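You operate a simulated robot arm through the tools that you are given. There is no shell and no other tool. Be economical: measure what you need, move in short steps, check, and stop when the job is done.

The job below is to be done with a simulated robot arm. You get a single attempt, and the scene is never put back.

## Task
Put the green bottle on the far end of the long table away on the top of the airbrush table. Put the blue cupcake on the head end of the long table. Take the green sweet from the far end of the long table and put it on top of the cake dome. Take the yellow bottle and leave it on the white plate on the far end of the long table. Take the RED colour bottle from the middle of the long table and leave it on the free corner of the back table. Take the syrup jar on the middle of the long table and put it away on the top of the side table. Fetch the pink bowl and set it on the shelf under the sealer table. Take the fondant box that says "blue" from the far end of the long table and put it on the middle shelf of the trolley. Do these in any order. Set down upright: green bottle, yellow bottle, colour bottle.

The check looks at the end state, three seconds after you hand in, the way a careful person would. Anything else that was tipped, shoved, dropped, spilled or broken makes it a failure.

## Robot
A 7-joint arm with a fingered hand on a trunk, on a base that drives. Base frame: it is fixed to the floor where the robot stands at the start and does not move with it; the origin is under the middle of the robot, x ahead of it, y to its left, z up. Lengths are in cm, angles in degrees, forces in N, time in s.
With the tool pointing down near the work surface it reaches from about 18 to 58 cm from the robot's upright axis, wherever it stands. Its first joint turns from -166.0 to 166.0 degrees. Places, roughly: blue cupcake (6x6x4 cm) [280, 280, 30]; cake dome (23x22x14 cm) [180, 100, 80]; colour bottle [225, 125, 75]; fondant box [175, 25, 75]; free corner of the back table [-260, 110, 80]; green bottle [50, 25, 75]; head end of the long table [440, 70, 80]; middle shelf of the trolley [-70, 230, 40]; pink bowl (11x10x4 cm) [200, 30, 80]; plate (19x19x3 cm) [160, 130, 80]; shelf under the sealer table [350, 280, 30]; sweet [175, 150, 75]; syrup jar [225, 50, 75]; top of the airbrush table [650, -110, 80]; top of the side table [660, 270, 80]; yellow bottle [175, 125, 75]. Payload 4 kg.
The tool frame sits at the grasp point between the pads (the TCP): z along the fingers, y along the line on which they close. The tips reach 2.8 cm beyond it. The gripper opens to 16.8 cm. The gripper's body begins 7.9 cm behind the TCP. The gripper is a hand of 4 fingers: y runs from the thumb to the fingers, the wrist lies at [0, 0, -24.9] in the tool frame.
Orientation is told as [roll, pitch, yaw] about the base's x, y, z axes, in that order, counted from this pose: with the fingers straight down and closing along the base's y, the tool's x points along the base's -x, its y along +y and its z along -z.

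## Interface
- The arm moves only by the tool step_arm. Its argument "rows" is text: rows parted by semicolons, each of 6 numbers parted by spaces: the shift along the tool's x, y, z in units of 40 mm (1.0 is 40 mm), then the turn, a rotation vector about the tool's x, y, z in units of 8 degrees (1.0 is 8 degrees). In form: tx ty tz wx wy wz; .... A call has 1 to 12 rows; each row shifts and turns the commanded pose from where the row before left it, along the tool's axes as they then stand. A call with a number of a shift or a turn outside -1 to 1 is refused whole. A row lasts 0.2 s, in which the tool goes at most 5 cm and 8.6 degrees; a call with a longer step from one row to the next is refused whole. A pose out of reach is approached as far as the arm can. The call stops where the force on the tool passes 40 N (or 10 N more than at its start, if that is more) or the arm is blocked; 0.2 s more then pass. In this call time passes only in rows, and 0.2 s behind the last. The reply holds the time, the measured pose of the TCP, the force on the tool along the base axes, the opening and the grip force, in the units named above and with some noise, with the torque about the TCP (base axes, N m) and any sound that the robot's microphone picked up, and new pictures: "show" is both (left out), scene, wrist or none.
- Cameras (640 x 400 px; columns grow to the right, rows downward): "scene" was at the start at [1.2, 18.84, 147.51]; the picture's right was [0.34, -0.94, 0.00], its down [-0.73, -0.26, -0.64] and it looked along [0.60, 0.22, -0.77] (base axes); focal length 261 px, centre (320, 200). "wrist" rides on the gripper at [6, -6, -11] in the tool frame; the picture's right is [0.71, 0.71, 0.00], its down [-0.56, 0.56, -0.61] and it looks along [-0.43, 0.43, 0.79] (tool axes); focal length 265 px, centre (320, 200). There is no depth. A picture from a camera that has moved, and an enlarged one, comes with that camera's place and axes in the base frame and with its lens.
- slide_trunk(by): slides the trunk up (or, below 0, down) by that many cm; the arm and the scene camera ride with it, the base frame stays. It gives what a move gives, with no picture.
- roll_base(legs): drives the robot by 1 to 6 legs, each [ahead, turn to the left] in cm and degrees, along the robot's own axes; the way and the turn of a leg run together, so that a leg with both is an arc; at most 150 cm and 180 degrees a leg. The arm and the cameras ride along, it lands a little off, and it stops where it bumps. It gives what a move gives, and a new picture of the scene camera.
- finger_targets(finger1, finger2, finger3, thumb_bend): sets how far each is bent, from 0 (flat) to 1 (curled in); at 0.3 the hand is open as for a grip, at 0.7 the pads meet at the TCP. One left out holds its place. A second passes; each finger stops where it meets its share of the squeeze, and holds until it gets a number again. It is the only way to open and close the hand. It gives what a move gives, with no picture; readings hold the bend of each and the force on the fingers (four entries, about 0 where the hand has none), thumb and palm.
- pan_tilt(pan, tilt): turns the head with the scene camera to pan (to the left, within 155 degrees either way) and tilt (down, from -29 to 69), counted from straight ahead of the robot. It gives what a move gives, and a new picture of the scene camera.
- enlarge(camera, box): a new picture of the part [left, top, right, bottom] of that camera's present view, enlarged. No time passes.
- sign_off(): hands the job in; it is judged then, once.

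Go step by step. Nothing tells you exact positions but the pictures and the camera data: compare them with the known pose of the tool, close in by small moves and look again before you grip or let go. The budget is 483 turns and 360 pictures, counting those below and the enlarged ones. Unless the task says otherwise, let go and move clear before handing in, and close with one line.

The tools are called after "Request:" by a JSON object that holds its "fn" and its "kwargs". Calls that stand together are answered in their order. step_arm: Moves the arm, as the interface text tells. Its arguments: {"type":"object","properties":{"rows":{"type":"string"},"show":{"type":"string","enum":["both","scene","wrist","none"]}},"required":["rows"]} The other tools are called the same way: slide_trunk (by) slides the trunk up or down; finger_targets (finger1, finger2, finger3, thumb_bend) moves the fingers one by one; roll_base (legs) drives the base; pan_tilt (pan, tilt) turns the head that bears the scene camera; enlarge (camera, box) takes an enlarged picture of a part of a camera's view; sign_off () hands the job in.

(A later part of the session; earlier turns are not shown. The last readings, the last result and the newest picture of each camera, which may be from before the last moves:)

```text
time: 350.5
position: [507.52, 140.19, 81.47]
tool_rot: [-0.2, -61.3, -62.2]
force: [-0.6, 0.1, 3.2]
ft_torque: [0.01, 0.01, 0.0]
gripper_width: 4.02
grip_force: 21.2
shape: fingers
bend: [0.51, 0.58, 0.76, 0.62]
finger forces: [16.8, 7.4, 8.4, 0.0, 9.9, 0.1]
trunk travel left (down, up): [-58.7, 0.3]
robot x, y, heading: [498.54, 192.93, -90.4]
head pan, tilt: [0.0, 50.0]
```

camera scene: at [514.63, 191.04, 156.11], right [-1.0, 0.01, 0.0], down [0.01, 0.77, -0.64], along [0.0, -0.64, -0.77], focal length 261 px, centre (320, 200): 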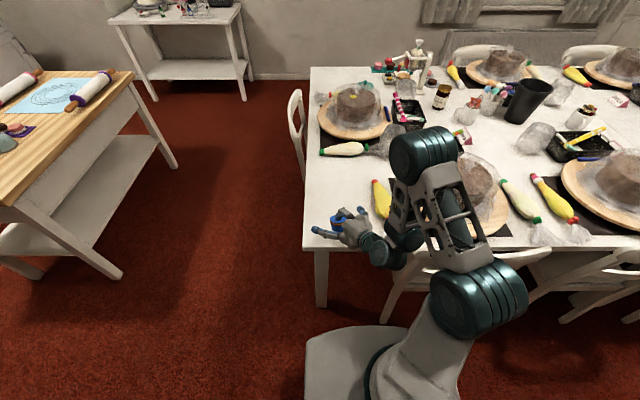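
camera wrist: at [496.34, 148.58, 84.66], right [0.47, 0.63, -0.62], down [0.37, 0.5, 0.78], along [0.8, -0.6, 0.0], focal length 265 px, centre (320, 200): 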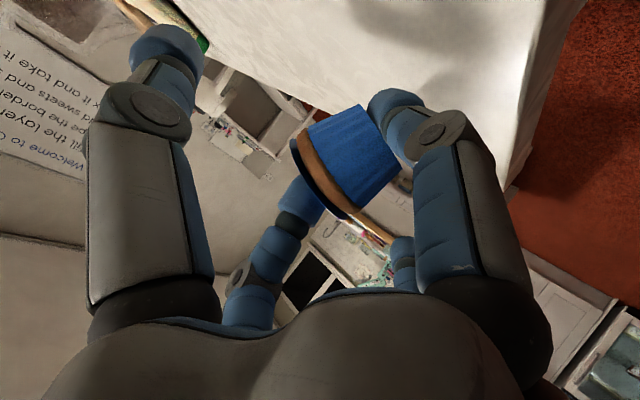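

Request:
{"fn": "step_arm", "kwargs": {"rows": "-0.44 0 -0.24 0 0 0;-0.44 0 -0.24 0 0 0;-0.1 0 -0.05 0 0 0", "show": "none"}}

Request:
{"fn": "finger_targets", "kwargs": {"finger1": 0.0, "finger3": 0.5}}

Request:
{"fn": "enlarge", "kwargs": {"camera": "wrist", "box": [0, 0, 640, 400]}}

Request:
{"fn": "enlarge", "kwargs": {"camera": "scene", "box": [290, 170, 430, 260]}}

```text
time: 351.3
position: [507.6, 140.08, 85.9]
tool_rot: [-0.3, -61.2, -62.1]
force: [0.0, 0.1, 0.4]
ft_torque: [0.0, 0.0, 0.03]
gripper_width: 4.06
grip_force: 16.4
shape: fingers
bend: [0.51, 0.58, 0.76, 0.62]
finger forces: [10.6, 6.4, 6.7, 0.0, 8.4, 0.0]
trunk travel left (down, up): [-58.7, 0.3]
robot x, y, heading: [498.79, 193.18, -90.1]
head pan, tilt: [0.0, 50.0]
```

```text
time: 352.3
position: [507.46, 140.12, 85.94]
tool_rot: [-0.2, -61.3, -62.1]
force: [-0.5, -1.4, 11.4]
ft_torque: [0.21, 0.29, 0.06]
gripper_width: 9.2
grip_force: 5.9
shape: fingers
bend: [0.19, 0.64, 0.5, 0.68]
finger forces: [10.8, 0.0, 0.1, 0.0, 0.0, 0.0]
trunk travel left (down, up): [-58.7, 0.3]
robot x, y, heading: [498.54, 192.78, -90.0]
head pan, tilt: [0.0, 50.0]
```

```text
1.00 times, centred on (320, 200) of wrist (not enlarged: the box is as wide or as high as the picture)
camera zoom: at [496.45, 148.48, 86.09], right [0.47, 0.63, -0.62], down [0.37, 0.5, 0.78], along [0.8, -0.6, 0.0], focal length 265 px, centre (320, 200)
```

zoom: 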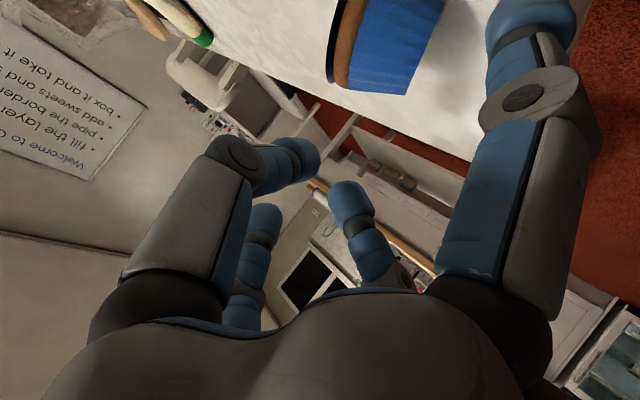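

```text
4.44 times, centred on (360, 215) of scene
camera zoom: at [514.85, 191.09, 156.09], right [-1.0, 0.01, 0.0], down [0.0, 0.77, -0.64], along [0.0, -0.64, -0.77], focal length 1162 px, centre (142, 133)
```

zoom: 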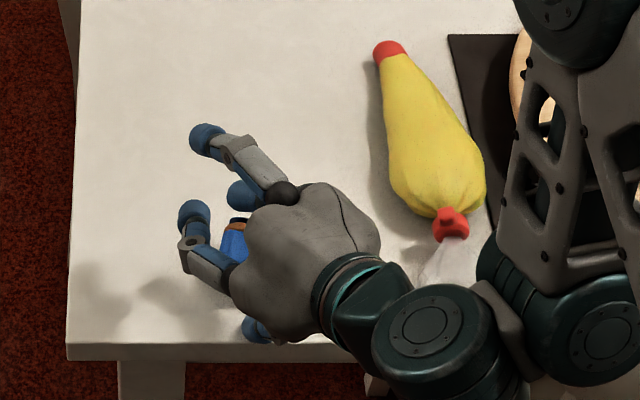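

The cup slipped down onto the table again. I lift the hand clear and look.

Request:
{"fn": "step_arm", "kwargs": {"rows": "-0.44 0 -0.24 0 0 0;-0.44 0 -0.24 0 0 0;-0.8 0 -0.44 0 0 0;-0.8 0 -0.44 0 0 0"}}

Request:
{"fn": "enlarge", "kwargs": {"camera": "scene", "box": [290, 170, 430, 260]}}

```text
time: 353.3
position: [507.58, 140.14, 86.67]
tool_rot: [-0.1, -61.7, -62.1]
force: [2.3, -1.6, 7.4]
ft_torque: [0.11, -0.05, -0.08]
gripper_width: 10.35
grip_force: 3.7
shape: fingers
bend: [0.11, 0.64, 0.5, 0.68]
finger forces: [7.3, 0.0, 0.1, 0.0, 0.0, 0.1]
out of reach, approached as far as the arm can: row 1, 2, 3, 4
trunk travel left (down, up): [-58.7, 0.3]
robot x, y, heading: [498.42, 192.6, -90.2]
head pan, tilt: [0.0, 50.0]
camera scene: at [514.89, 191.07, 156.08], right [-1.0, 0.01, 0.0], down [0.0, 0.77, -0.64], along [0.0, -0.64, -0.77], focal length 261 px, centre (320, 200)
camera wrist: at [496.52, 148.44, 86.64], right [0.47, 0.63, -0.62], down [0.37, 0.5, 0.78], along [0.8, -0.59, 0.01], focal length 265 px, centre (320, 200)
```

scene: 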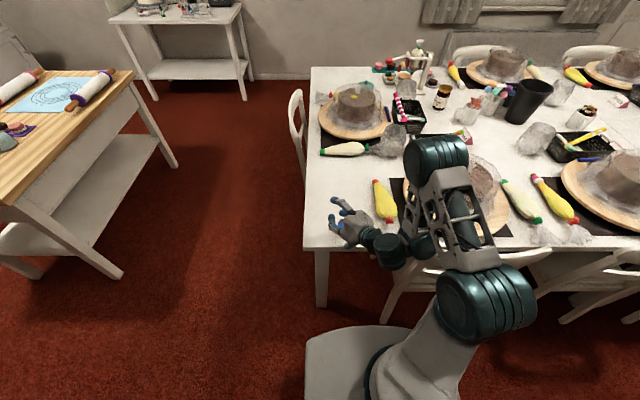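
wrist: 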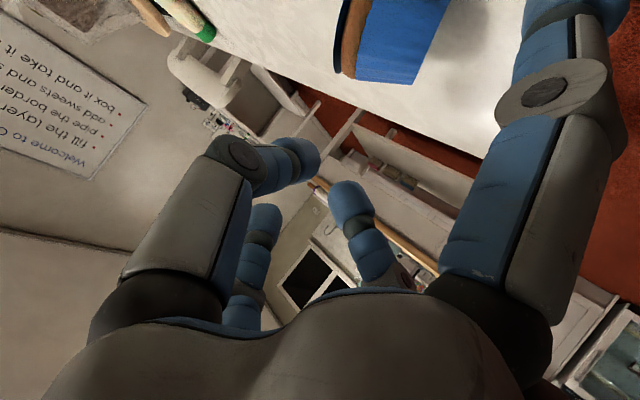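

```text
4.44 times, centred on (360, 215) of scene
camera zoom: at [514.89, 191.07, 156.08], right [-1.0, 0.01, 0.0], down [0.0, 0.77, -0.64], along [0.0, -0.64, -0.77], focal length 1162 px, centre (142, 133)
```

zoom: 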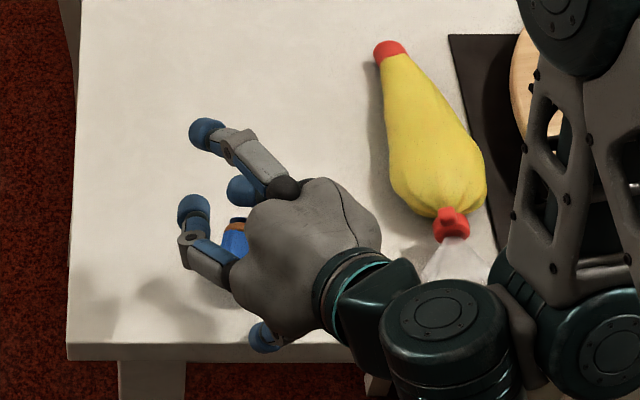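

It ended up on its side again. I retreat along the hand axis, then will re-grip it centred with thumb and opposite finger.

Request:
{"fn": "finger_targets", "kwargs": {"finger1": 0.25, "finger2": 0.33, "finger3": 0.33, "thumb_bend": 0.33}}

Request:
{"fn": "step_arm", "kwargs": {"rows": "0 0 -0.5 0 0 0;0 0 -0.5 0 0 0;0 0 -0.5 0 0 0;0 0 0 0 0.9 0;0 0 0 0 0.9 0;0 0 0 0 0.9 0;0 0 0 0 0.9 0;0 0 0 0 0.9 0;0 0 0 0 0.9 0;0 0 0 0 0.9 0;0 0 0 0 0.9 0"}}

```text
time: 354.3
position: [507.56, 140.08, 86.5]
tool_rot: [0.0, -61.5, -62.2]
force: [0.4, -0.3, -0.2]
ft_torque: [-0.03, 0.03, -0.02]
gripper_width: 11.82
grip_force: 0.1
shape: fingers
bend: [0.25, 0.33, 0.33, 0.33]
finger forces: [0.0, 0.1, 0.1, 0.1, 0.1, 0.0]
trunk travel left (down, up): [-58.7, 0.3]
robot x, y, heading: [498.2, 192.85, -90.3]
head pan, tilt: [0.0, 50.0]
```

```text
time: 355.6
position: [504.8, 143.78, 76.88]
tool_rot: [-2.0, -46.3, -60.0]
force: [4.0, 2.1, 25.0]
ft_torque: [-1.57, 2.11, 0.02]
gripper_width: 12.29
grip_force: 13.0
shape: fingers
bend: [0.25, 0.33, 0.33, 0.29]
finger forces: [0.0, 0.1, 0.1, 0.0, 26.1, 0.0]
out of reach, approached as far as the arm can: row 1, 2, 3, 4, 5, 6
trunk travel left (down, up): [-58.7, 0.3]
robot x, y, heading: [498.59, 193.1, -90.4]
head pan, tilt: [0.0, 50.0]
stopped in row 6: the force on the tool passed its limit at 81 N (the readings are from after the stop); the commanded pose is now the measured one
camera scene: at [514.83, 191.33, 156.15], right [-1.0, 0.0, 0.0], down [0.0, 0.76, -0.64], along [0.0, -0.64, -0.76], focal length 261 px, centre (320, 200)
camera wrist: at [493.78, 151.55, 80.3], right [0.38, 0.76, -0.53], down [0.48, 0.33, 0.81], along [0.79, -0.56, -0.24], focal length 265 px, centre (320, 200)
```

scene: 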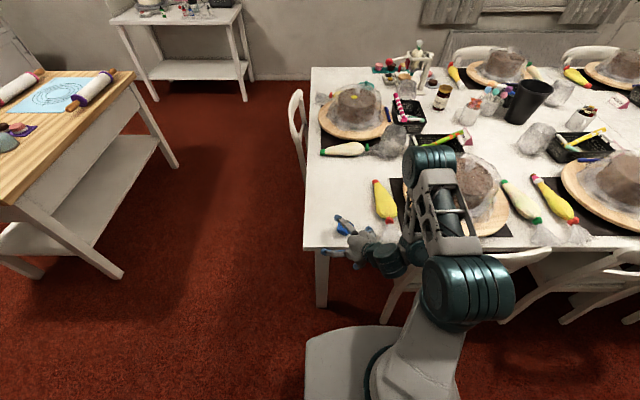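
wrist: 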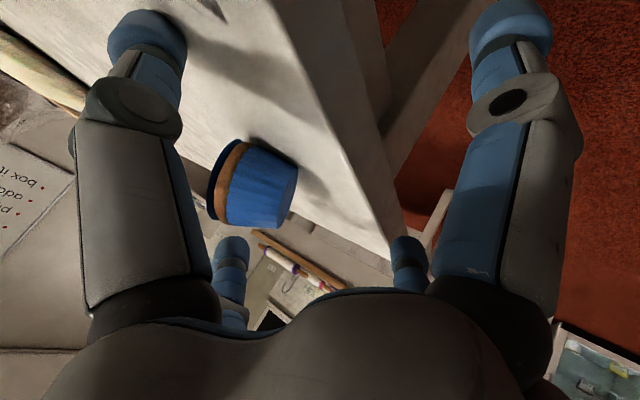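

Request:
{"fn": "step_arm", "kwargs": {"rows": "-0.3 0 -0.3 0 0 0;-0.3 0 -0.3 0 0.5 0;-0.3 0 -0.4 0 0.5 0;-0.3 0 -0.4 0 0.5 0", "show": "wrist"}}

```text
time: 356.1
position: [504.87, 143.61, 76.67]
tool_rot: [-2.2, -46.2, -59.4]
force: [2.3, 5.7, 26.2]
ft_torque: [-1.51, 2.15, -0.32]
gripper_width: 12.33
grip_force: 12.8
shape: fingers
bend: [0.25, 0.33, 0.33, 0.29]
finger forces: [0.0, 0.0, 0.0, 0.0, 26.0, 0.0]
out of reach, approached as far as the arm can: row 1, 2
trunk travel left (down, up): [-58.7, 0.3]
robot x, y, heading: [498.55, 192.59, -90.4]
head pan, tilt: [0.0, 50.0]
stopped in row 2: the force on the tool passed its limit at 58 N (the readings are from after the stop); the commanded pose is now the measured one
camera wrist: at [493.9, 151.36, 80.28], right [0.37, 0.76, -0.53], down [0.48, 0.33, 0.81], along [0.8, -0.55, -0.24], focal length 265 px, centre (320, 200)
```

wrist: 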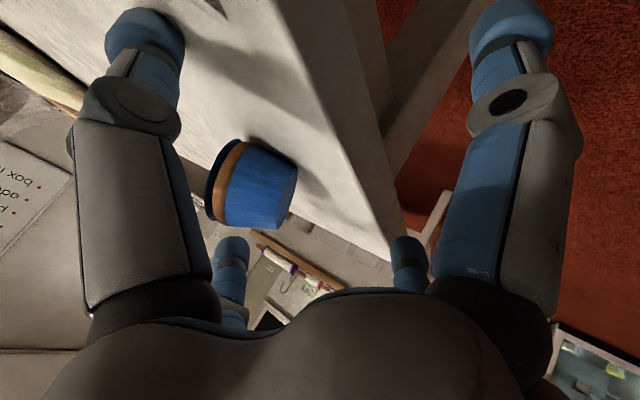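

Request:
{"fn": "finger_targets", "kwargs": {"finger1": 0.15, "finger2": 0.1, "thumb_bend": 0.1}}

Request:
{"fn": "step_arm", "kwargs": {"rows": "0 0 0 0 0.6 0;0 0 0 0 0.6 0;0 0 0 0 0.6 0", "show": "scene"}}

```text
time: 357.1
position: [504.83, 143.64, 76.56]
tool_rot: [-1.9, -45.9, -59.8]
force: [-0.1, 0.6, 0.5]
ft_torque: [-0.01, 0.0, 0.03]
gripper_width: 14.83
grip_force: 0.1
shape: fingers
bend: [0.15, 0.1, 0.33, 0.1]
finger forces: [0.0, 0.0, 0.1, 0.1, 0.1, 0.1]
trunk travel left (down, up): [-58.7, 0.3]
robot x, y, heading: [498.41, 192.88, -90.4]
head pan, tilt: [0.0, 50.0]
```

```text
time: 357.9
position: [506.89, 146.03, 75.29]
tool_rot: [0.8, -42.0, -55.4]
force: [-2.0, 4.7, 28.8]
ft_torque: [-2.08, 3.12, -0.63]
gripper_width: 15.61
grip_force: 15.2
shape: fingers
bend: [0.15, 0.1, 0.33, 0.0]
finger forces: [0.0, 0.0, 0.0, 0.1, 29.2, 0.0]
out of reach, approached as far as the arm can: row 1, 2, 3
trunk travel left (down, up): [-58.7, 0.3]
robot x, y, heading: [498.27, 192.82, -90.1]
head pan, tilt: [0.0, 50.0]
stopped in row 3: the force on the tool passed its limit at 41 N (the readings are from after the stop); the commanded pose is now the measured one
camera scene: at [514.78, 191.27, 156.11], right [-1.0, 0.01, 0.0], down [0.0, 0.76, -0.64], along [0.0, -0.64, -0.76], focal length 261 px, centre (320, 200)
```

scene: 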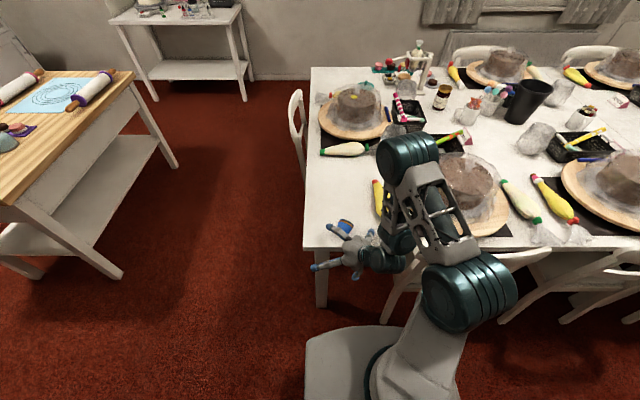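

Request:
{"fn": "step_arm", "kwargs": {"rows": "-0.5 0 0 0 0 0;-0.5 0 0 0 0 0", "show": "none"}}

```text
time: 358.5
position: [508.61, 143.75, 77.78]
tool_rot: [1.3, -41.3, -55.9]
force: [0.3, 0.2, -0.6]
ft_torque: [-0.03, 0.04, -0.03]
gripper_width: 14.85
grip_force: 0.1
shape: fingers
bend: [0.15, 0.1, 0.33, 0.1]
finger forces: [0.0, 0.0, 0.1, 0.0, 0.0, 0.0]
trunk travel left (down, up): [-58.7, 0.3]
robot x, y, heading: [498.59, 193.04, -90.2]
head pan, tilt: [0.0, 50.0]
```

Request:
{"fn": "step_arm", "kwargs": {"rows": "-0.6 0 0 0 0 0;-0.6 0 -0.3 0 0 0", "show": "none"}}

Request:
{"fn": "step_arm", "kwargs": {"rows": "-0.4 0 -0.4 0 0 0;-0.4 0 -0.4 0 0.5 0;0 0 -0.5 0 0.5 0;0 0 -0.5 0 0.5 0", "show": "wrist"}}

```text
time: 359.1
position: [509.98, 141.24, 81.79]
tool_rot: [1.3, -41.3, -55.9]
force: [0.0, 0.0, -0.3]
ft_torque: [-0.01, 0.01, -0.01]
gripper_width: 14.86
grip_force: 0.0
shape: fingers
bend: [0.15, 0.1, 0.33, 0.1]
finger forces: [0.0, 0.0, 0.0, 0.0, 0.0, 0.0]
trunk travel left (down, up): [-58.7, 0.3]
robot x, y, heading: [498.59, 192.82, -90.2]
head pan, tilt: [0.0, 50.0]
```

```text
time: 360.1
position: [508.74, 142.9, 89.66]
tool_rot: [1.1, -29.4, -55.5]
force: [0.6, 0.2, 0.4]
ft_torque: [-0.01, -0.03, -0.02]
gripper_width: 14.87
grip_force: 0.0
shape: fingers
bend: [0.15, 0.1, 0.33, 0.1]
finger forces: [0.0, 0.1, 0.1, 0.2, 0.0, 0.1]
trunk travel left (down, up): [-58.7, 0.3]
robot x, y, heading: [498.61, 192.87, -90.4]
head pan, tilt: [0.0, 50.0]
camera wrist: at [497.72, 148.15, 96.21], right [0.23, 0.91, -0.33], down [0.55, 0.16, 0.82], along [0.8, -0.37, -0.47], focal length 265 px, centre (320, 200)
```

wrist: 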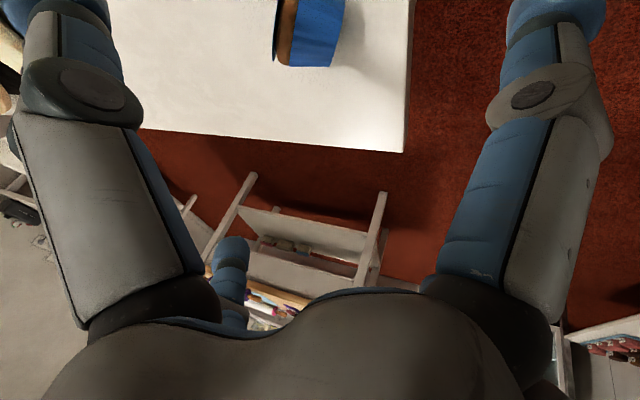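

Request:
{"fn": "step_arm", "kwargs": {"rows": "0 0 -0.3 0 0.93 0;0 0 -0.3 0 0.93 0;0 0 0 0 0.93 0;0 0 0 0 0.9 0;0 0 0 0 0 0.86;0 0 0 0 0 0.86;0 0 0 0 0 0.86;0 0 0 0 0 0.86;0 0 0 0 0 0.86", "show": "none"}}

Request:
{"fn": "finger_targets", "kwargs": {"finger1": 0.33, "finger2": 0.42, "finger3": 0.33, "thumb_bend": 0.42}}

Request:
{"fn": "roll_base", "kwargs": {"legs": [[-10, 0]]}}

```text
time: 362.1
position: [508.27, 143.78, 91.65]
tool_rot: [0.7, 0.8, -89.4]
force: [0.0, 1.0, 0.0]
ft_torque: [-0.01, -0.04, 0.01]
gripper_width: 14.87
grip_force: 0.0
shape: fingers
bend: [0.15, 0.1, 0.33, 0.1]
finger forces: [0.1, 0.0, 0.1, 0.0, 0.0, 0.0]
trunk travel left (down, up): [-58.7, 0.3]
robot x, y, heading: [498.91, 193.2, -90.5]
head pan, tilt: [0.0, 50.0]
```

```text
time: 363.1
position: [508.4, 143.78, 91.61]
tool_rot: [0.8, 0.6, -89.4]
force: [-0.4, -0.4, -1.2]
ft_torque: [0.01, 0.01, 0.02]
gripper_width: 9.67
grip_force: 0.1
shape: fingers
bend: [0.33, 0.42, 0.33, 0.42]
finger forces: [0.0, 0.0, 0.0, 0.1, 0.0, 0.0]
trunk travel left (down, up): [-58.7, 0.3]
robot x, y, heading: [498.91, 192.65, -90.2]
head pan, tilt: [0.0, 50.0]
```

```text
time: 364.3
position: [508.47, 153.72, 91.65]
tool_rot: [0.8, 0.6, -89.4]
force: [-0.5, 0.2, 0.7]
ft_torque: [-0.03, -0.01, -0.01]
gripper_width: 9.65
grip_force: 0.1
shape: fingers
bend: [0.33, 0.42, 0.33, 0.42]
finger forces: [0.1, 0.0, 0.0, 0.0, 0.1, 0.0]
trunk travel left (down, up): [-58.7, 0.3]
robot x, y, heading: [498.77, 203.01, -90.4]
head pan, tilt: [0.0, 50.0]
camera scene: at [514.93, 201.05, 156.09], right [-1.0, 0.0, 0.0], down [0.0, 0.77, -0.64], along [0.0, -0.64, -0.77], focal length 261 px, centre (320, 200)
```

scene: 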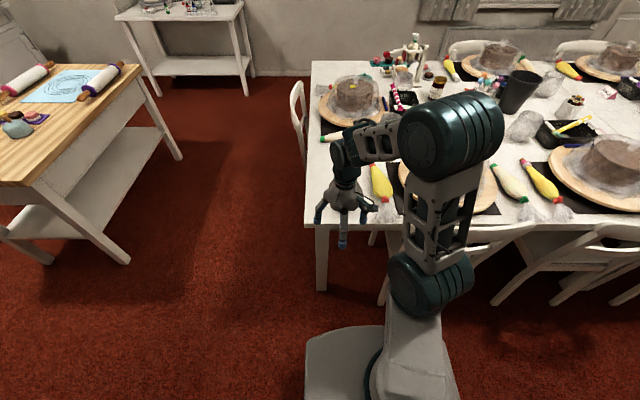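

Request:
{"fn": "step_arm", "kwargs": {"rows": "-0.925 -0.125 0 0 0 0;-0.925 -0.125 0 0 0 0;-0.925 -0.125 0 0 0 0;-0.925 -0.125 0 0 0 0", "show": "wrist"}}

```text
time: 365.3
position: [506.44, 138.66, 91.44]
tool_rot: [0.8, 0.8, -89.3]
force: [0.0, -0.3, 1.1]
ft_torque: [0.0, 0.0, 0.0]
gripper_width: 9.64
grip_force: 0.1
shape: fingers
bend: [0.33, 0.42, 0.33, 0.42]
finger forces: [0.0, 0.0, 0.1, 0.0, 0.1, 0.0]
trunk travel left (down, up): [-58.7, 0.3]
robot x, y, heading: [498.54, 202.84, -90.2]
head pan, tilt: [0.0, 50.0]
camera wrist: at [500.29, 144.51, 102.56], right [0.7, 0.72, 0.02], down [0.56, -0.56, 0.62], along [0.45, -0.42, -0.79], focal length 265 px, centre (320, 200)
```

wrist: 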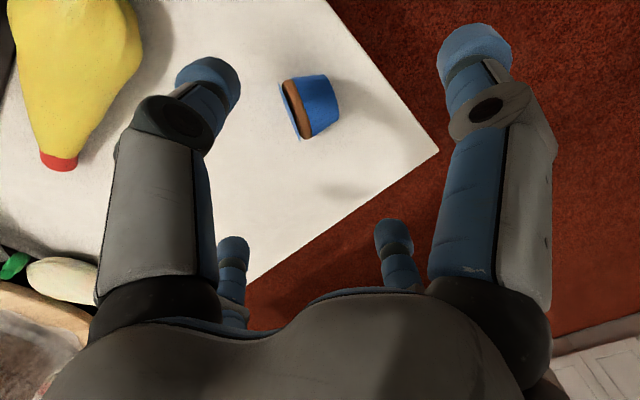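

Request:
{"fn": "step_arm", "kwargs": {"rows": "0 0 0 0 0 0.9;0 0 0 0 0 0.9;0 0 0 0 0 0.9;0 0 0 0 0 0.9;0 0 0.7 0 0 0;0 0 0.7 0 0 0;0 0 0.7 0 0 0", "show": "wrist"}}

```text
time: 366.9
position: [506.62, 139.03, 83.21]
tool_rot: [0.2, 0.9, -118.3]
force: [-0.2, -0.7, 0.9]
ft_torque: [0.0, -0.03, 0.0]
gripper_width: 9.65
grip_force: 0.0
shape: fingers
bend: [0.33, 0.42, 0.33, 0.42]
finger forces: [0.0, 0.1, 0.1, 0.0, 0.1, 0.1]
trunk travel left (down, up): [-58.7, 0.3]
robot x, y, heading: [498.7, 203.04, -90.3]
head pan, tilt: [0.0, 50.0]
camera wrist: at [504.01, 147.12, 94.4], right [0.96, 0.29, 0.02], down [0.22, -0.76, 0.61], along [0.19, -0.58, -0.79], focal length 265 px, centre (320, 200)
```

wrist: 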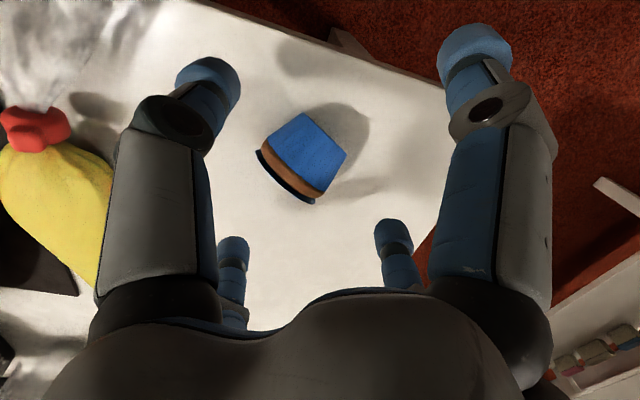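

Request:
{"fn": "step_arm", "kwargs": {"rows": "-0.3 -0.09 0 0 0 0;0 0 0.55 0 0 0;0 0 0.5 0 0 0", "show": "none"}}

Request:
{"fn": "finger_targets", "kwargs": {"finger2": 0.7, "thumb_bend": 0.7}}

Request:
{"fn": "enlarge", "kwargs": {"camera": "wrist", "box": [0, 0, 640, 400]}}

```text
time: 367.7
position: [505.76, 138.11, 78.81]
tool_rot: [0.5, 1.0, -118.1]
force: [0.5, 0.5, -0.6]
ft_torque: [-0.04, 0.02, 0.0]
gripper_width: 9.64
grip_force: 0.1
shape: fingers
bend: [0.33, 0.42, 0.33, 0.42]
finger forces: [0.0, 0.0, 0.1, 0.0, 0.1, 0.0]
trunk travel left (down, up): [-58.7, 0.3]
robot x, y, heading: [498.72, 202.8, -90.3]
head pan, tilt: [0.0, 50.0]
```

```text
time: 368.7
position: [505.68, 138.18, 79.0]
tool_rot: [0.4, 0.9, -118.1]
force: [-0.5, -0.3, 0.5]
ft_torque: [0.0, 0.01, -0.02]
gripper_width: 7.54
grip_force: 9.1
shape: fingers
bend: [0.33, 0.55, 0.33, 0.64]
finger forces: [0.0, 9.1, 0.0, 0.0, 9.2, 0.0]
trunk travel left (down, up): [-58.7, 0.3]
robot x, y, heading: [498.58, 203.12, -90.0]
head pan, tilt: [0.0, 50.0]
```

```text
1.00 times, centred on (320, 200) of wrist (not enlarged: the box is as wide or as high as the picture)
camera zoom: at [503.16, 146.22, 90.08], right [0.96, 0.29, 0.02], down [0.22, -0.76, 0.61], along [0.19, -0.58, -0.79], focal length 265 px, centre (320, 200)
```

zoom: 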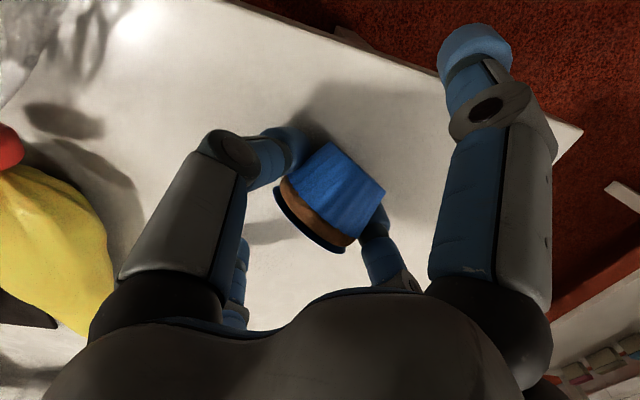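

Cup gripped from the sides. I fold the lower finger back, lift, and tilt the hand forward to bring the cup upright.

Request:
{"fn": "finger_targets", "kwargs": {"finger1": 0.05}}

Request:
{"fn": "step_arm", "kwargs": {"rows": "0 0 -0.8 0 0 0;0 0 -0.8 0 0 0;0 0 0 0 -0.94 0;0 0 0 0 -0.94 0;0 0 0 0 -0.94 0;0 0 0 0 -0.94 0;0 0 0 0 -0.94 0;0 0 0 0 -0.94 0;0 0 0 0 -0.94 0;0 0 0 0 -0.94 0"}}

Request:
{"fn": "enlarge", "kwargs": {"camera": "scene", "box": [290, 160, 430, 250]}}

```text
time: 369.7
position: [505.8, 138.27, 78.98]
tool_rot: [0.4, 1.0, -118.1]
force: [0.2, 0.3, 0.7]
ft_torque: [-0.02, -0.01, 0.03]
gripper_width: 11.3
grip_force: 9.1
shape: fingers
bend: [0.05, 0.55, 0.33, 0.64]
finger forces: [0.0, 9.1, 0.0, 0.0, 9.4, 0.0]
trunk travel left (down, up): [-58.7, 0.3]
robot x, y, heading: [498.4, 202.9, -90.3]
head pan, tilt: [0.0, 50.0]
```

```text
time: 371.8
position: [505.92, 138.0, 85.96]
tool_rot: [0.6, -55.4, -118.4]
force: [2.0, 11.4, 25.7]
ft_torque: [3.12, -1.27, 0.25]
gripper_width: 11.82
grip_force: 23.4
shape: fingers
bend: [0.0, 0.55, 0.33, 0.64]
finger forces: [27.6, 9.1, 0.1, 0.0, 9.4, 0.1]
trunk travel left (down, up): [-58.7, 0.3]
robot x, y, heading: [498.32, 202.71, -90.1]
head pan, tilt: [0.0, 50.0]
stopped in row 10: the force on the tool passed its limit at 47 N (the readings are from after the stop); the commanded pose is now the measured one
camera scene: at [514.85, 201.24, 156.15], right [-1.0, 0.0, 0.0], down [0.0, 0.76, -0.64], along [0.0, -0.64, -0.76], focal length 261 px, centre (320, 200)
camera wrist: at [506.42, 151.92, 87.23], right [0.82, 0.02, -0.58], down [0.58, -0.09, 0.81], along [-0.04, -1.0, -0.09], focal length 265 px, centre (320, 200)
```

scene: 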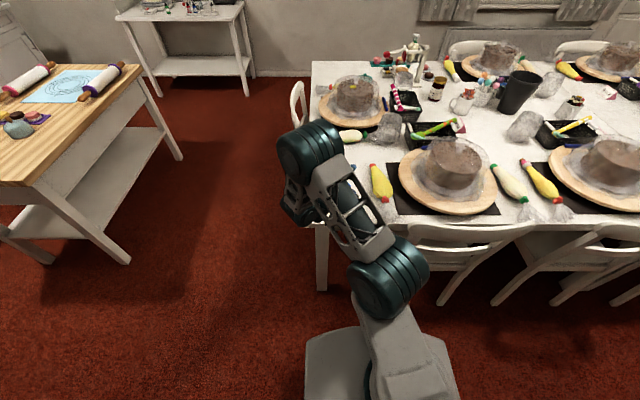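
wrist: 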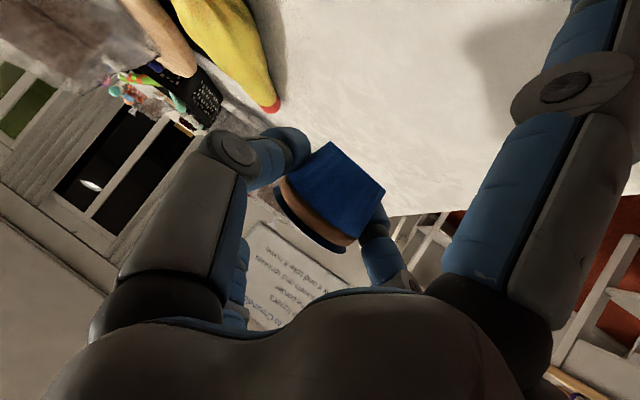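

```text
4.44 times, centred on (360, 205) of scene
camera zoom: at [514.85, 201.24, 156.15], right [-1.0, 0.0, 0.0], down [0.0, 0.76, -0.64], along [0.0, -0.64, -0.76], focal length 1162 px, centre (142, 178)
```

zoom: 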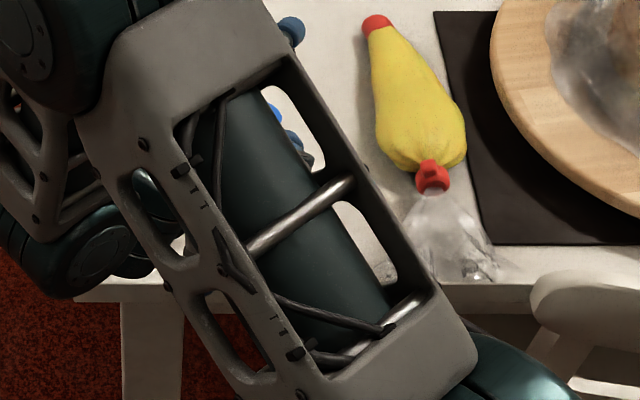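

The cup is upright now. I raise a little, shift toward the edge so the lower finger clears the table side, then set down.

Request:
{"fn": "step_arm", "kwargs": {"rows": "-0.3 0 -0.21 0 0 0;-0.1 0 -0.07 0 0 0;0.22 0 -0.31 0 0 0;0.22 0 -0.31 0 0 0", "show": "wrist"}}

```text
time: 372.8
position: [507.37, 140.51, 87.59]
tool_rot: [0.6, -55.3, -118.3]
force: [0.3, -0.8, -0.6]
ft_torque: [0.03, -0.03, -0.02]
gripper_width: 11.36
grip_force: 8.7
shape: fingers
bend: [0.05, 0.55, 0.33, 0.64]
finger forces: [0.1, 9.1, 0.0, 0.0, 9.3, 0.0]
trunk travel left (down, up): [-58.7, 0.3]
robot x, y, heading: [498.7, 202.74, -90.3]
head pan, tilt: [0.0, 50.0]
camera wrist: at [507.88, 154.51, 88.94], right [0.82, 0.02, -0.58], down [0.58, -0.09, 0.81], along [-0.04, -1.0, -0.09], focal length 265 px, centre (320, 200)
```

wrist: 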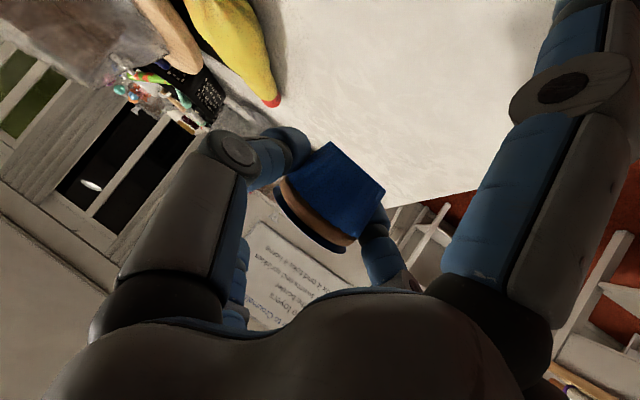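

Request:
{"fn": "step_arm", "kwargs": {"rows": "0.7 0 0.49 0 0 0;0.7 0 0.49 0 0 0;0.3 0 0.21 0 0 0", "show": "wrist"}}

```text
time: 373.6
position: [507.28, 140.63, 79.2]
tool_rot: [0.7, -55.2, -118.5]
force: [-0.7, 0.3, -1.2]
ft_torque: [0.01, -0.01, -0.02]
gripper_width: 11.35
grip_force: 8.7
shape: fingers
bend: [0.05, 0.55, 0.33, 0.64]
finger forces: [0.0, 9.0, 0.0, 0.1, 9.4, 0.1]
trunk travel left (down, up): [-58.7, 0.3]
robot x, y, heading: [498.61, 202.95, -90.4]
head pan, tilt: [0.0, 50.0]
camera wrist: at [507.89, 154.45, 80.59], right [0.82, 0.02, -0.58], down [0.58, -0.1, 0.81], along [-0.04, -1.0, -0.09], focal length 265 px, centre (320, 200)
```

wrist: 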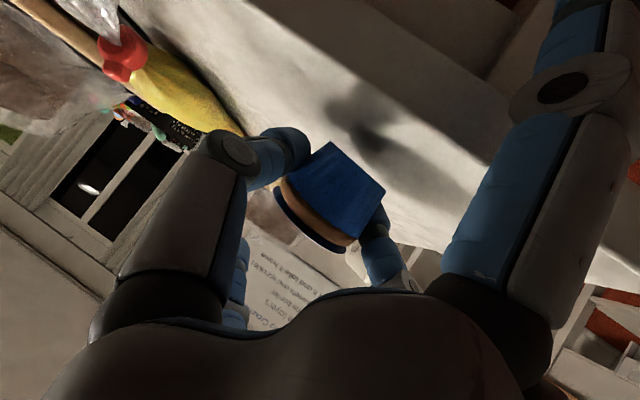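

Request:
{"fn": "step_arm", "kwargs": {"rows": "0.1 0 0.07 0 0 0;0.1 0 0.07 0 0 0", "show": "none"}}

Request:
{"fn": "step_arm", "kwargs": {"rows": "0.1 0 0.07 0 0 0", "show": "wrist"}}

```text
time: 374.2
position: [507.38, 140.72, 78.27]
tool_rot: [0.5, -55.4, -118.5]
force: [-0.7, 1.1, 2.9]
ft_torque: [-0.05, 0.07, -0.02]
gripper_width: 11.31
grip_force: 7.7
shape: fingers
bend: [0.05, 0.55, 0.33, 0.65]
finger forces: [0.1, 7.9, 0.0, 0.0, 8.2, 0.0]
trunk travel left (down, up): [-58.7, 0.3]
robot x, y, heading: [498.49, 202.64, -90.3]
head pan, tilt: [0.0, 50.0]
```

```text
time: 374.6
position: [507.32, 140.77, 77.76]
tool_rot: [0.5, -55.2, -118.4]
force: [-0.1, 0.7, -1.2]
ft_torque: [-0.01, 0.04, -0.01]
gripper_width: 11.23
grip_force: 4.4
shape: fingers
bend: [0.05, 0.6, 0.33, 0.67]
finger forces: [0.0, 3.9, 0.0, 0.1, 4.0, 0.0]
trunk travel left (down, up): [-58.7, 0.3]
robot x, y, heading: [498.89, 202.98, -90.2]
head pan, tilt: [0.0, 50.0]
camera wrist: at [507.89, 154.46, 79.11], right [0.82, 0.02, -0.58], down [0.58, -0.1, 0.81], along [-0.04, -1.0, -0.09], focal length 265 px, centre (320, 200)
```

wrist: 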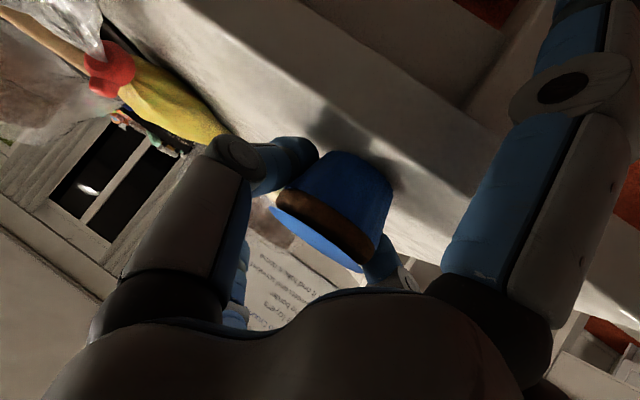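

Request:
{"fn": "finger_targets", "kwargs": {"finger2": 0.5, "thumb_bend": 0.5}}

Request:
{"fn": "enlarge", "kwargs": {"camera": "wrist", "box": [0, 0, 640, 400]}}

```text
time: 375.6
position: [507.38, 140.7, 77.65]
tool_rot: [0.6, -55.2, -118.5]
force: [-0.2, 0.2, -0.9]
ft_torque: [-0.03, 0.02, 0.06]
gripper_width: 12.27
grip_force: 0.1
shape: fingers
bend: [0.05, 0.5, 0.33, 0.5]
finger forces: [0.0, 0.0, 0.0, 0.0, 0.0, 0.1]
trunk travel left (down, up): [-58.7, 0.3]
robot x, y, heading: [498.74, 202.82, -90.3]
head pan, tilt: [0.0, 50.0]
```

```text
1.00 times, centred on (320, 200) of wrist (not enlarged: the box is as wide or as high as the picture)
camera zoom: at [507.9, 154.44, 79.14], right [0.82, 0.02, -0.58], down [0.58, -0.1, 0.81], along [-0.04, -1.0, -0.09], focal length 265 px, centre (320, 200)
```

zoom: 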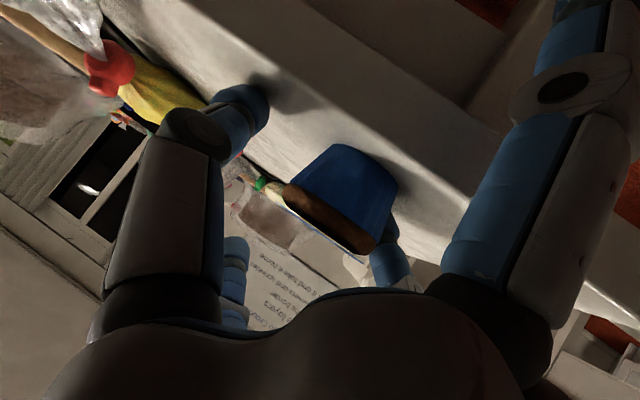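

The cupcake stands upright. I open wide and draw the hand straight back.

Request:
{"fn": "finger_targets", "kwargs": {"finger2": 0.25, "thumb_bend": 0.25, "finger3": 0.15}}

Request:
{"fn": "step_arm", "kwargs": {"rows": "0.2 0 -0.29 0 0 0;0.2 0 -0.29 0 0 0", "show": "wrist"}}

```text
time: 376.6
position: [507.37, 140.59, 77.61]
tool_rot: [0.5, -55.2, -118.4]
force: [-0.3, -1.2, 0.1]
ft_torque: [-0.03, 0.01, 0.0]
gripper_width: 14.56
grip_force: 0.1
shape: fingers
bend: [0.05, 0.25, 0.15, 0.25]
finger forces: [0.0, 0.1, 0.0, 0.1, 0.0, 0.1]
trunk travel left (down, up): [-58.7, 0.3]
robot x, y, heading: [498.47, 202.87, -90.3]
head pan, tilt: [0.0, 50.0]
```

```text
time: 377.2
position: [508.7, 143.12, 77.8]
tool_rot: [0.5, -55.2, -118.5]
force: [0.1, -0.2, 0.3]
ft_torque: [0.02, -0.02, 0.01]
gripper_width: 14.53
grip_force: 0.1
shape: fingers
bend: [0.05, 0.25, 0.15, 0.25]
finger forces: [0.1, 0.0, 0.1, 0.0, 0.1, 0.0]
trunk travel left (down, up): [-58.7, 0.3]
robot x, y, heading: [498.5, 202.54, -90.5]
head pan, tilt: [0.0, 50.0]
camera wrist: at [509.19, 156.89, 79.17], right [0.82, 0.02, -0.58], down [0.58, -0.1, 0.81], along [-0.04, -1.0, -0.09], focal length 265 px, centre (320, 200)
```

wrist: 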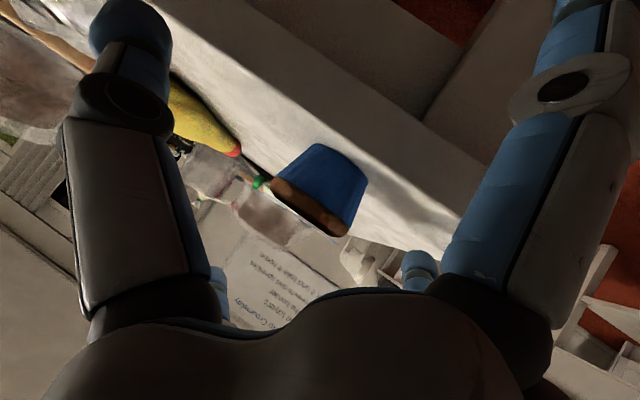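

Request:
{"fn": "roll_base", "kwargs": {"legs": [[-20, 0]]}}

Request:
{"fn": "enlarge", "kwargs": {"camera": "scene", "box": [280, 130, 440, 230]}}

```text
time: 378.8
position: [508.53, 163.31, 77.8]
tool_rot: [0.5, -55.2, -118.7]
force: [0.1, -0.2, 0.7]
ft_torque: [-0.01, -0.01, -0.01]
gripper_width: 14.55
grip_force: 0.0
shape: fingers
bend: [0.05, 0.25, 0.15, 0.25]
finger forces: [0.0, 0.0, 0.1, 0.0, 0.0, 0.0]
trunk travel left (down, up): [-58.7, 0.3]
robot x, y, heading: [498.64, 222.61, -90.3]
head pan, tilt: [0.0, 50.0]
camera scene: at [515.07, 221.32, 156.08], right [-1.0, 0.01, 0.0], down [0.01, 0.77, -0.64], along [-0.01, -0.64, -0.77], focal length 261 px, centre (320, 200)
```

scene: 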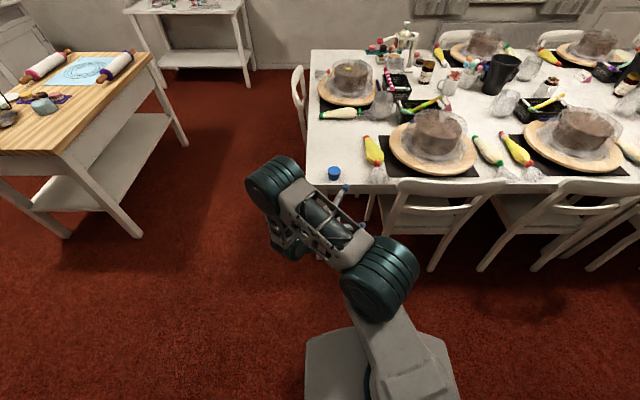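

```text
4.00 times, centred on (360, 180) of scene
camera zoom: at [515.07, 221.32, 156.08], right [-1.0, 0.01, 0.0], down [0.01, 0.77, -0.64], along [-0.01, -0.64, -0.77], focal length 1046 px, centre (160, 280)
```

zoom: 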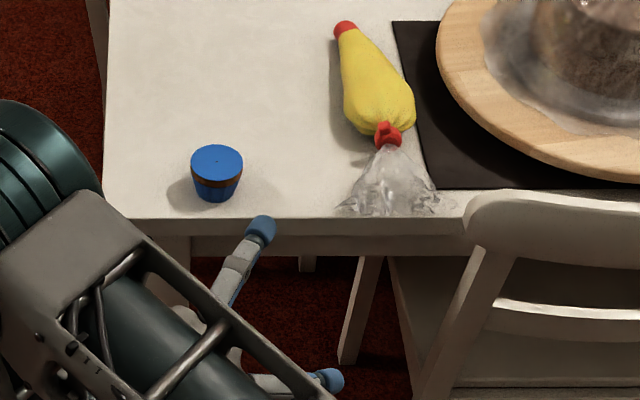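

The cupcake stands upright at the head-end corner. I square the hand again and drive back along the left lane for the sweet, yellow bottle and colour bottle.

Request:
{"fn": "step_arm", "kwargs": {"rows": "0 0 0 0 0.86 0;0 0 0 0 0.86 0;0 0 0 0 0.86 0;0 0 0 0 0.86 0;0 0 -0.2 0 0.86 0;0 0 -0.4 0 0.86 0;0 0 -0.6 0 0.86 0;0 0 -0.6 0 0.86 0;0 0 -0.6 0 0 -0.88;0 0 -0.6 0 0 -0.88;0 0 -0.6 0 0 -0.88;0 0 -0.6 0 0 -0.88", "show": "none"}}

Request:
{"fn": "finger_targets", "kwargs": {"finger1": 0.48, "finger2": 0.48, "finger3": 0.48, "thumb_bend": 0.48}}

```text
time: 381.4
position: [509.32, 164.94, 94.27]
tool_rot: [0.2, -0.3, -90.1]
force: [-0.7, 0.6, 0.6]
ft_torque: [0.0, 0.01, 0.03]
gripper_width: 14.54
grip_force: 0.1
shape: fingers
bend: [0.05, 0.25, 0.15, 0.25]
finger forces: [0.0, 0.0, 0.0, 0.0, 0.0, 0.0]
trunk travel left (down, up): [-58.7, 0.3]
robot x, y, heading: [498.58, 223.43, -90.6]
head pan, tilt: [0.0, 50.0]
```

```text
time: 382.4
position: [509.44, 164.94, 94.15]
tool_rot: [0.2, -0.3, -90.1]
force: [0.4, 0.3, -0.4]
ft_torque: [0.0, 0.02, -0.01]
gripper_width: 6.36
grip_force: 0.1
shape: fingers
bend: [0.48, 0.48, 0.48, 0.48]
finger forces: [0.1, 0.0, 0.0, 0.0, 0.0, 0.0]
trunk travel left (down, up): [-58.7, 0.3]
robot x, y, heading: [498.7, 223.29, -90.4]
head pan, tilt: [0.0, 50.0]
```

Request:
{"fn": "step_arm", "kwargs": {"rows": "0.85 0 -0.1 0 0 0;0.85 0 -0.1 0 0 0;0.85 0 -0.1 0 0 0;0.85 0 -0.1 0 0 0;0.85 0 -0.1 0 0 0;0.85 0 -0.1 0 0 0", "show": "none"}}

Request:
{"fn": "roll_base", "kwargs": {"legs": [[18, 0], [0, -89.5], [150, 0], [150, 0], [22, 0], [0, 90]]}}

Request:
{"fn": "pan_tilt", "kwargs": {"pan": 0, "tilt": 50}}

```text
time: 383.8
position: [509.02, 185.33, 96.48]
tool_rot: [0.1, -0.3, -90.2]
force: [-0.8, 0.2, 0.5]
ft_torque: [-0.01, -0.03, 0.0]
gripper_width: 6.36
grip_force: 0.1
shape: fingers
bend: [0.48, 0.48, 0.48, 0.48]
finger forces: [0.0, 0.0, 0.0, 0.0, 0.0, 0.0]
trunk travel left (down, up): [-58.7, 0.3]
robot x, y, heading: [499.1, 223.36, -90.5]
head pan, tilt: [0.0, 50.0]
```

```text
time: 408.2
position: [190.56, 168.75, 96.57]
tool_rot: [0.2, -0.3, -89.1]
force: [0.3, 0.1, 0.6]
ft_torque: [-0.01, 0.0, -0.02]
gripper_width: 6.37
grip_force: 0.1
shape: fingers
bend: [0.48, 0.48, 0.48, 0.48]
finger forces: [0.1, 0.1, 0.0, 0.0, 0.0, 0.0]
trunk travel left (down, up): [-58.7, 0.3]
robot x, y, heading: [179.26, 206.25, -89.6]
head pan, tilt: [0.0, 50.0]
camera scene: at [195.72, 204.87, 156.08], right [-1.0, -0.01, 0.0], down [-0.01, 0.77, -0.64], along [0.01, -0.64, -0.77], focal length 261 px, centre (320, 200)
```

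scene: 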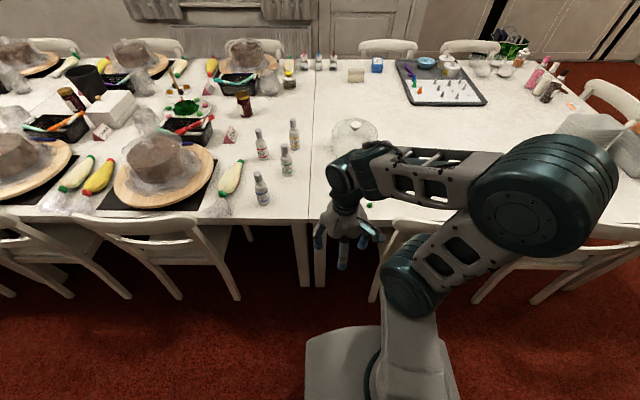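

```text
time: 408.8
position: [190.45, 168.87, 96.56]
tool_rot: [0.2, -0.3, -89.1]
force: [-0.2, 0.0, 1.0]
ft_torque: [-0.04, -0.01, 0.0]
gripper_width: 6.37
grip_force: 0.1
shape: fingers
bend: [0.48, 0.48, 0.48, 0.48]
finger forces: [0.0, 0.0, 0.0, 0.1, 0.0, 0.1]
trunk travel left (down, up): [-58.7, 0.3]
robot x, y, heading: [179.37, 206.5, -89.4]
head pan, tilt: [0.0, 50.0]
camera scene: at [195.71, 204.87, 156.08], right [-1.0, -0.01, 0.0], down [-0.01, 0.77, -0.64], along [0.01, -0.64, -0.77], focal length 261 px, centre (320, 200)
```

scene: 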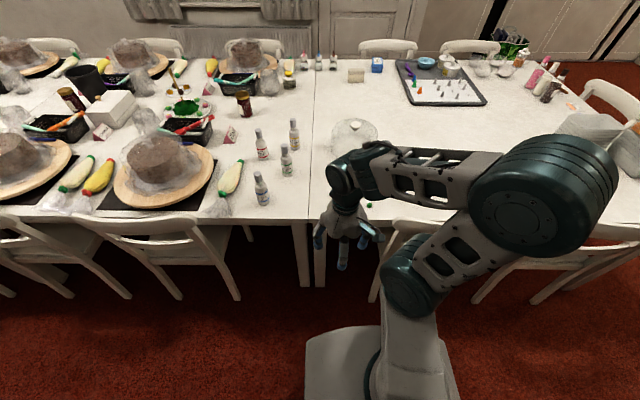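

There is a 60 cm chair gap centred at x≈200. I align and enter it.

Request:
{"fn": "roll_base", "kwargs": {"legs": [[0, 89.5], [20.5, 0], [0, -90], [30, 0]]}}

Request:
{"fn": "enlarge", "kwargs": {"camera": "scene", "box": [200, 60, 420, 200]}}

```text
time: 419.7
position: [209.22, 138.75, 96.46]
tool_rot: [0.3, -0.3, -90.9]
force: [0.3, -0.6, -0.1]
ft_torque: [0.03, 0.01, -0.02]
gripper_width: 6.35
grip_force: 0.0
shape: fingers
bend: [0.48, 0.48, 0.48, 0.48]
finger forces: [0.0, 0.0, 0.0, 0.1, 0.1, 0.0]
trunk travel left (down, up): [-58.7, 0.3]
robot x, y, heading: [199.55, 176.46, -91.4]
head pan, tilt: [0.0, 50.0]
camera scene: at [215.73, 174.51, 156.08], right [-1.0, 0.03, 0.0], down [0.02, 0.77, -0.64], along [-0.02, -0.64, -0.77], focal length 261 px, centre (320, 200)
```

scene: 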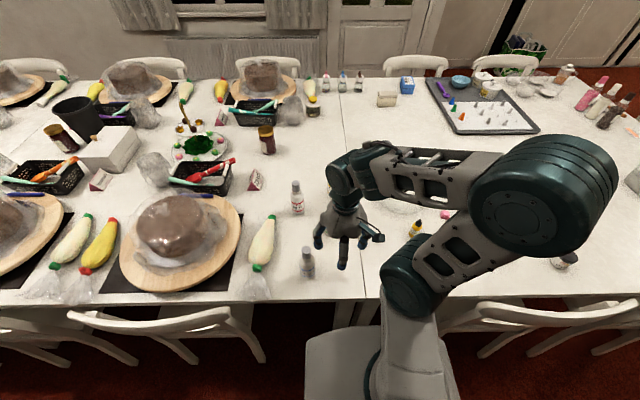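

```text
2.86 times, centred on (310, 130) of scene
camera zoom: at [215.73, 174.51, 156.08], right [-1.0, 0.03, 0.0], down [0.02, 0.77, -0.64], along [-0.02, -0.64, -0.77], focal length 747 px, centre (349, 400)
```

zoom: 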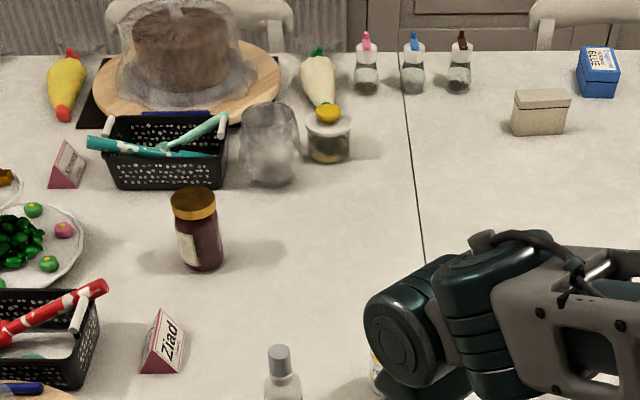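

Request:
{"fn": "step_arm", "kwargs": {"rows": "0 -0.92 0 0 0 0;0 -0.92 0 0 0 0;0 -0.92 0 0 0 0;0 -0.92 0 0 0 0;0 -0.92 0 0 0 0;0 -0.92 0 0 0 0;0 -0.92 0 0 0 0;0 -0.92 0 0 0 0;0 -0.92 0 0 0 0"}}

```text
time: 421.7
position: [175.86, 139.52, 96.38]
tool_rot: [0.1, -0.3, -90.9]
force: [0.6, -0.6, -0.1]
ft_torque: [0.01, 0.0, 0.01]
gripper_width: 6.38
grip_force: 0.1
shape: fingers
bend: [0.48, 0.48, 0.48, 0.48]
finger forces: [0.0, 0.1, 0.0, 0.0, 0.0, 0.0]
trunk travel left (down, up): [-58.7, 0.3]
robot x, y, heading: [199.41, 177.16, -91.4]
head pan, tilt: [0.0, 50.0]
camera scene: at [215.66, 174.56, 156.09], right [-1.0, 0.03, 0.0], down [0.02, 0.77, -0.64], along [-0.02, -0.64, -0.77], focal length 261 px, centre (320, 200)
camera wrist: at [170.0, 145.69, 107.42], right [0.72, 0.69, 0.0], down [0.55, -0.56, 0.62], along [0.43, -0.45, -0.79], focal length 265 px, centre (320, 200)
```

scene: 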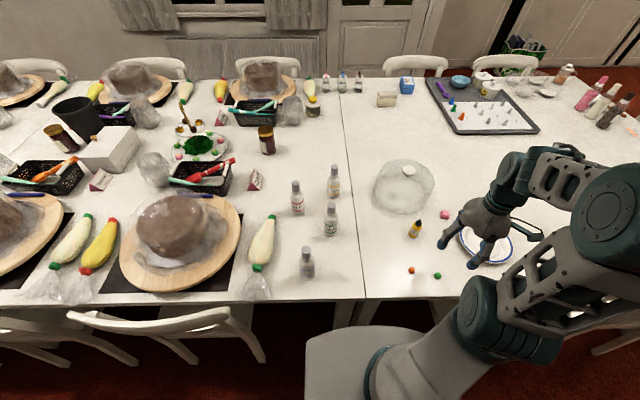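
wrist: 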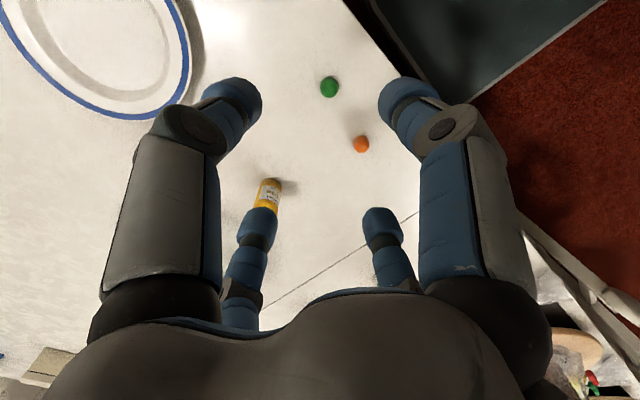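

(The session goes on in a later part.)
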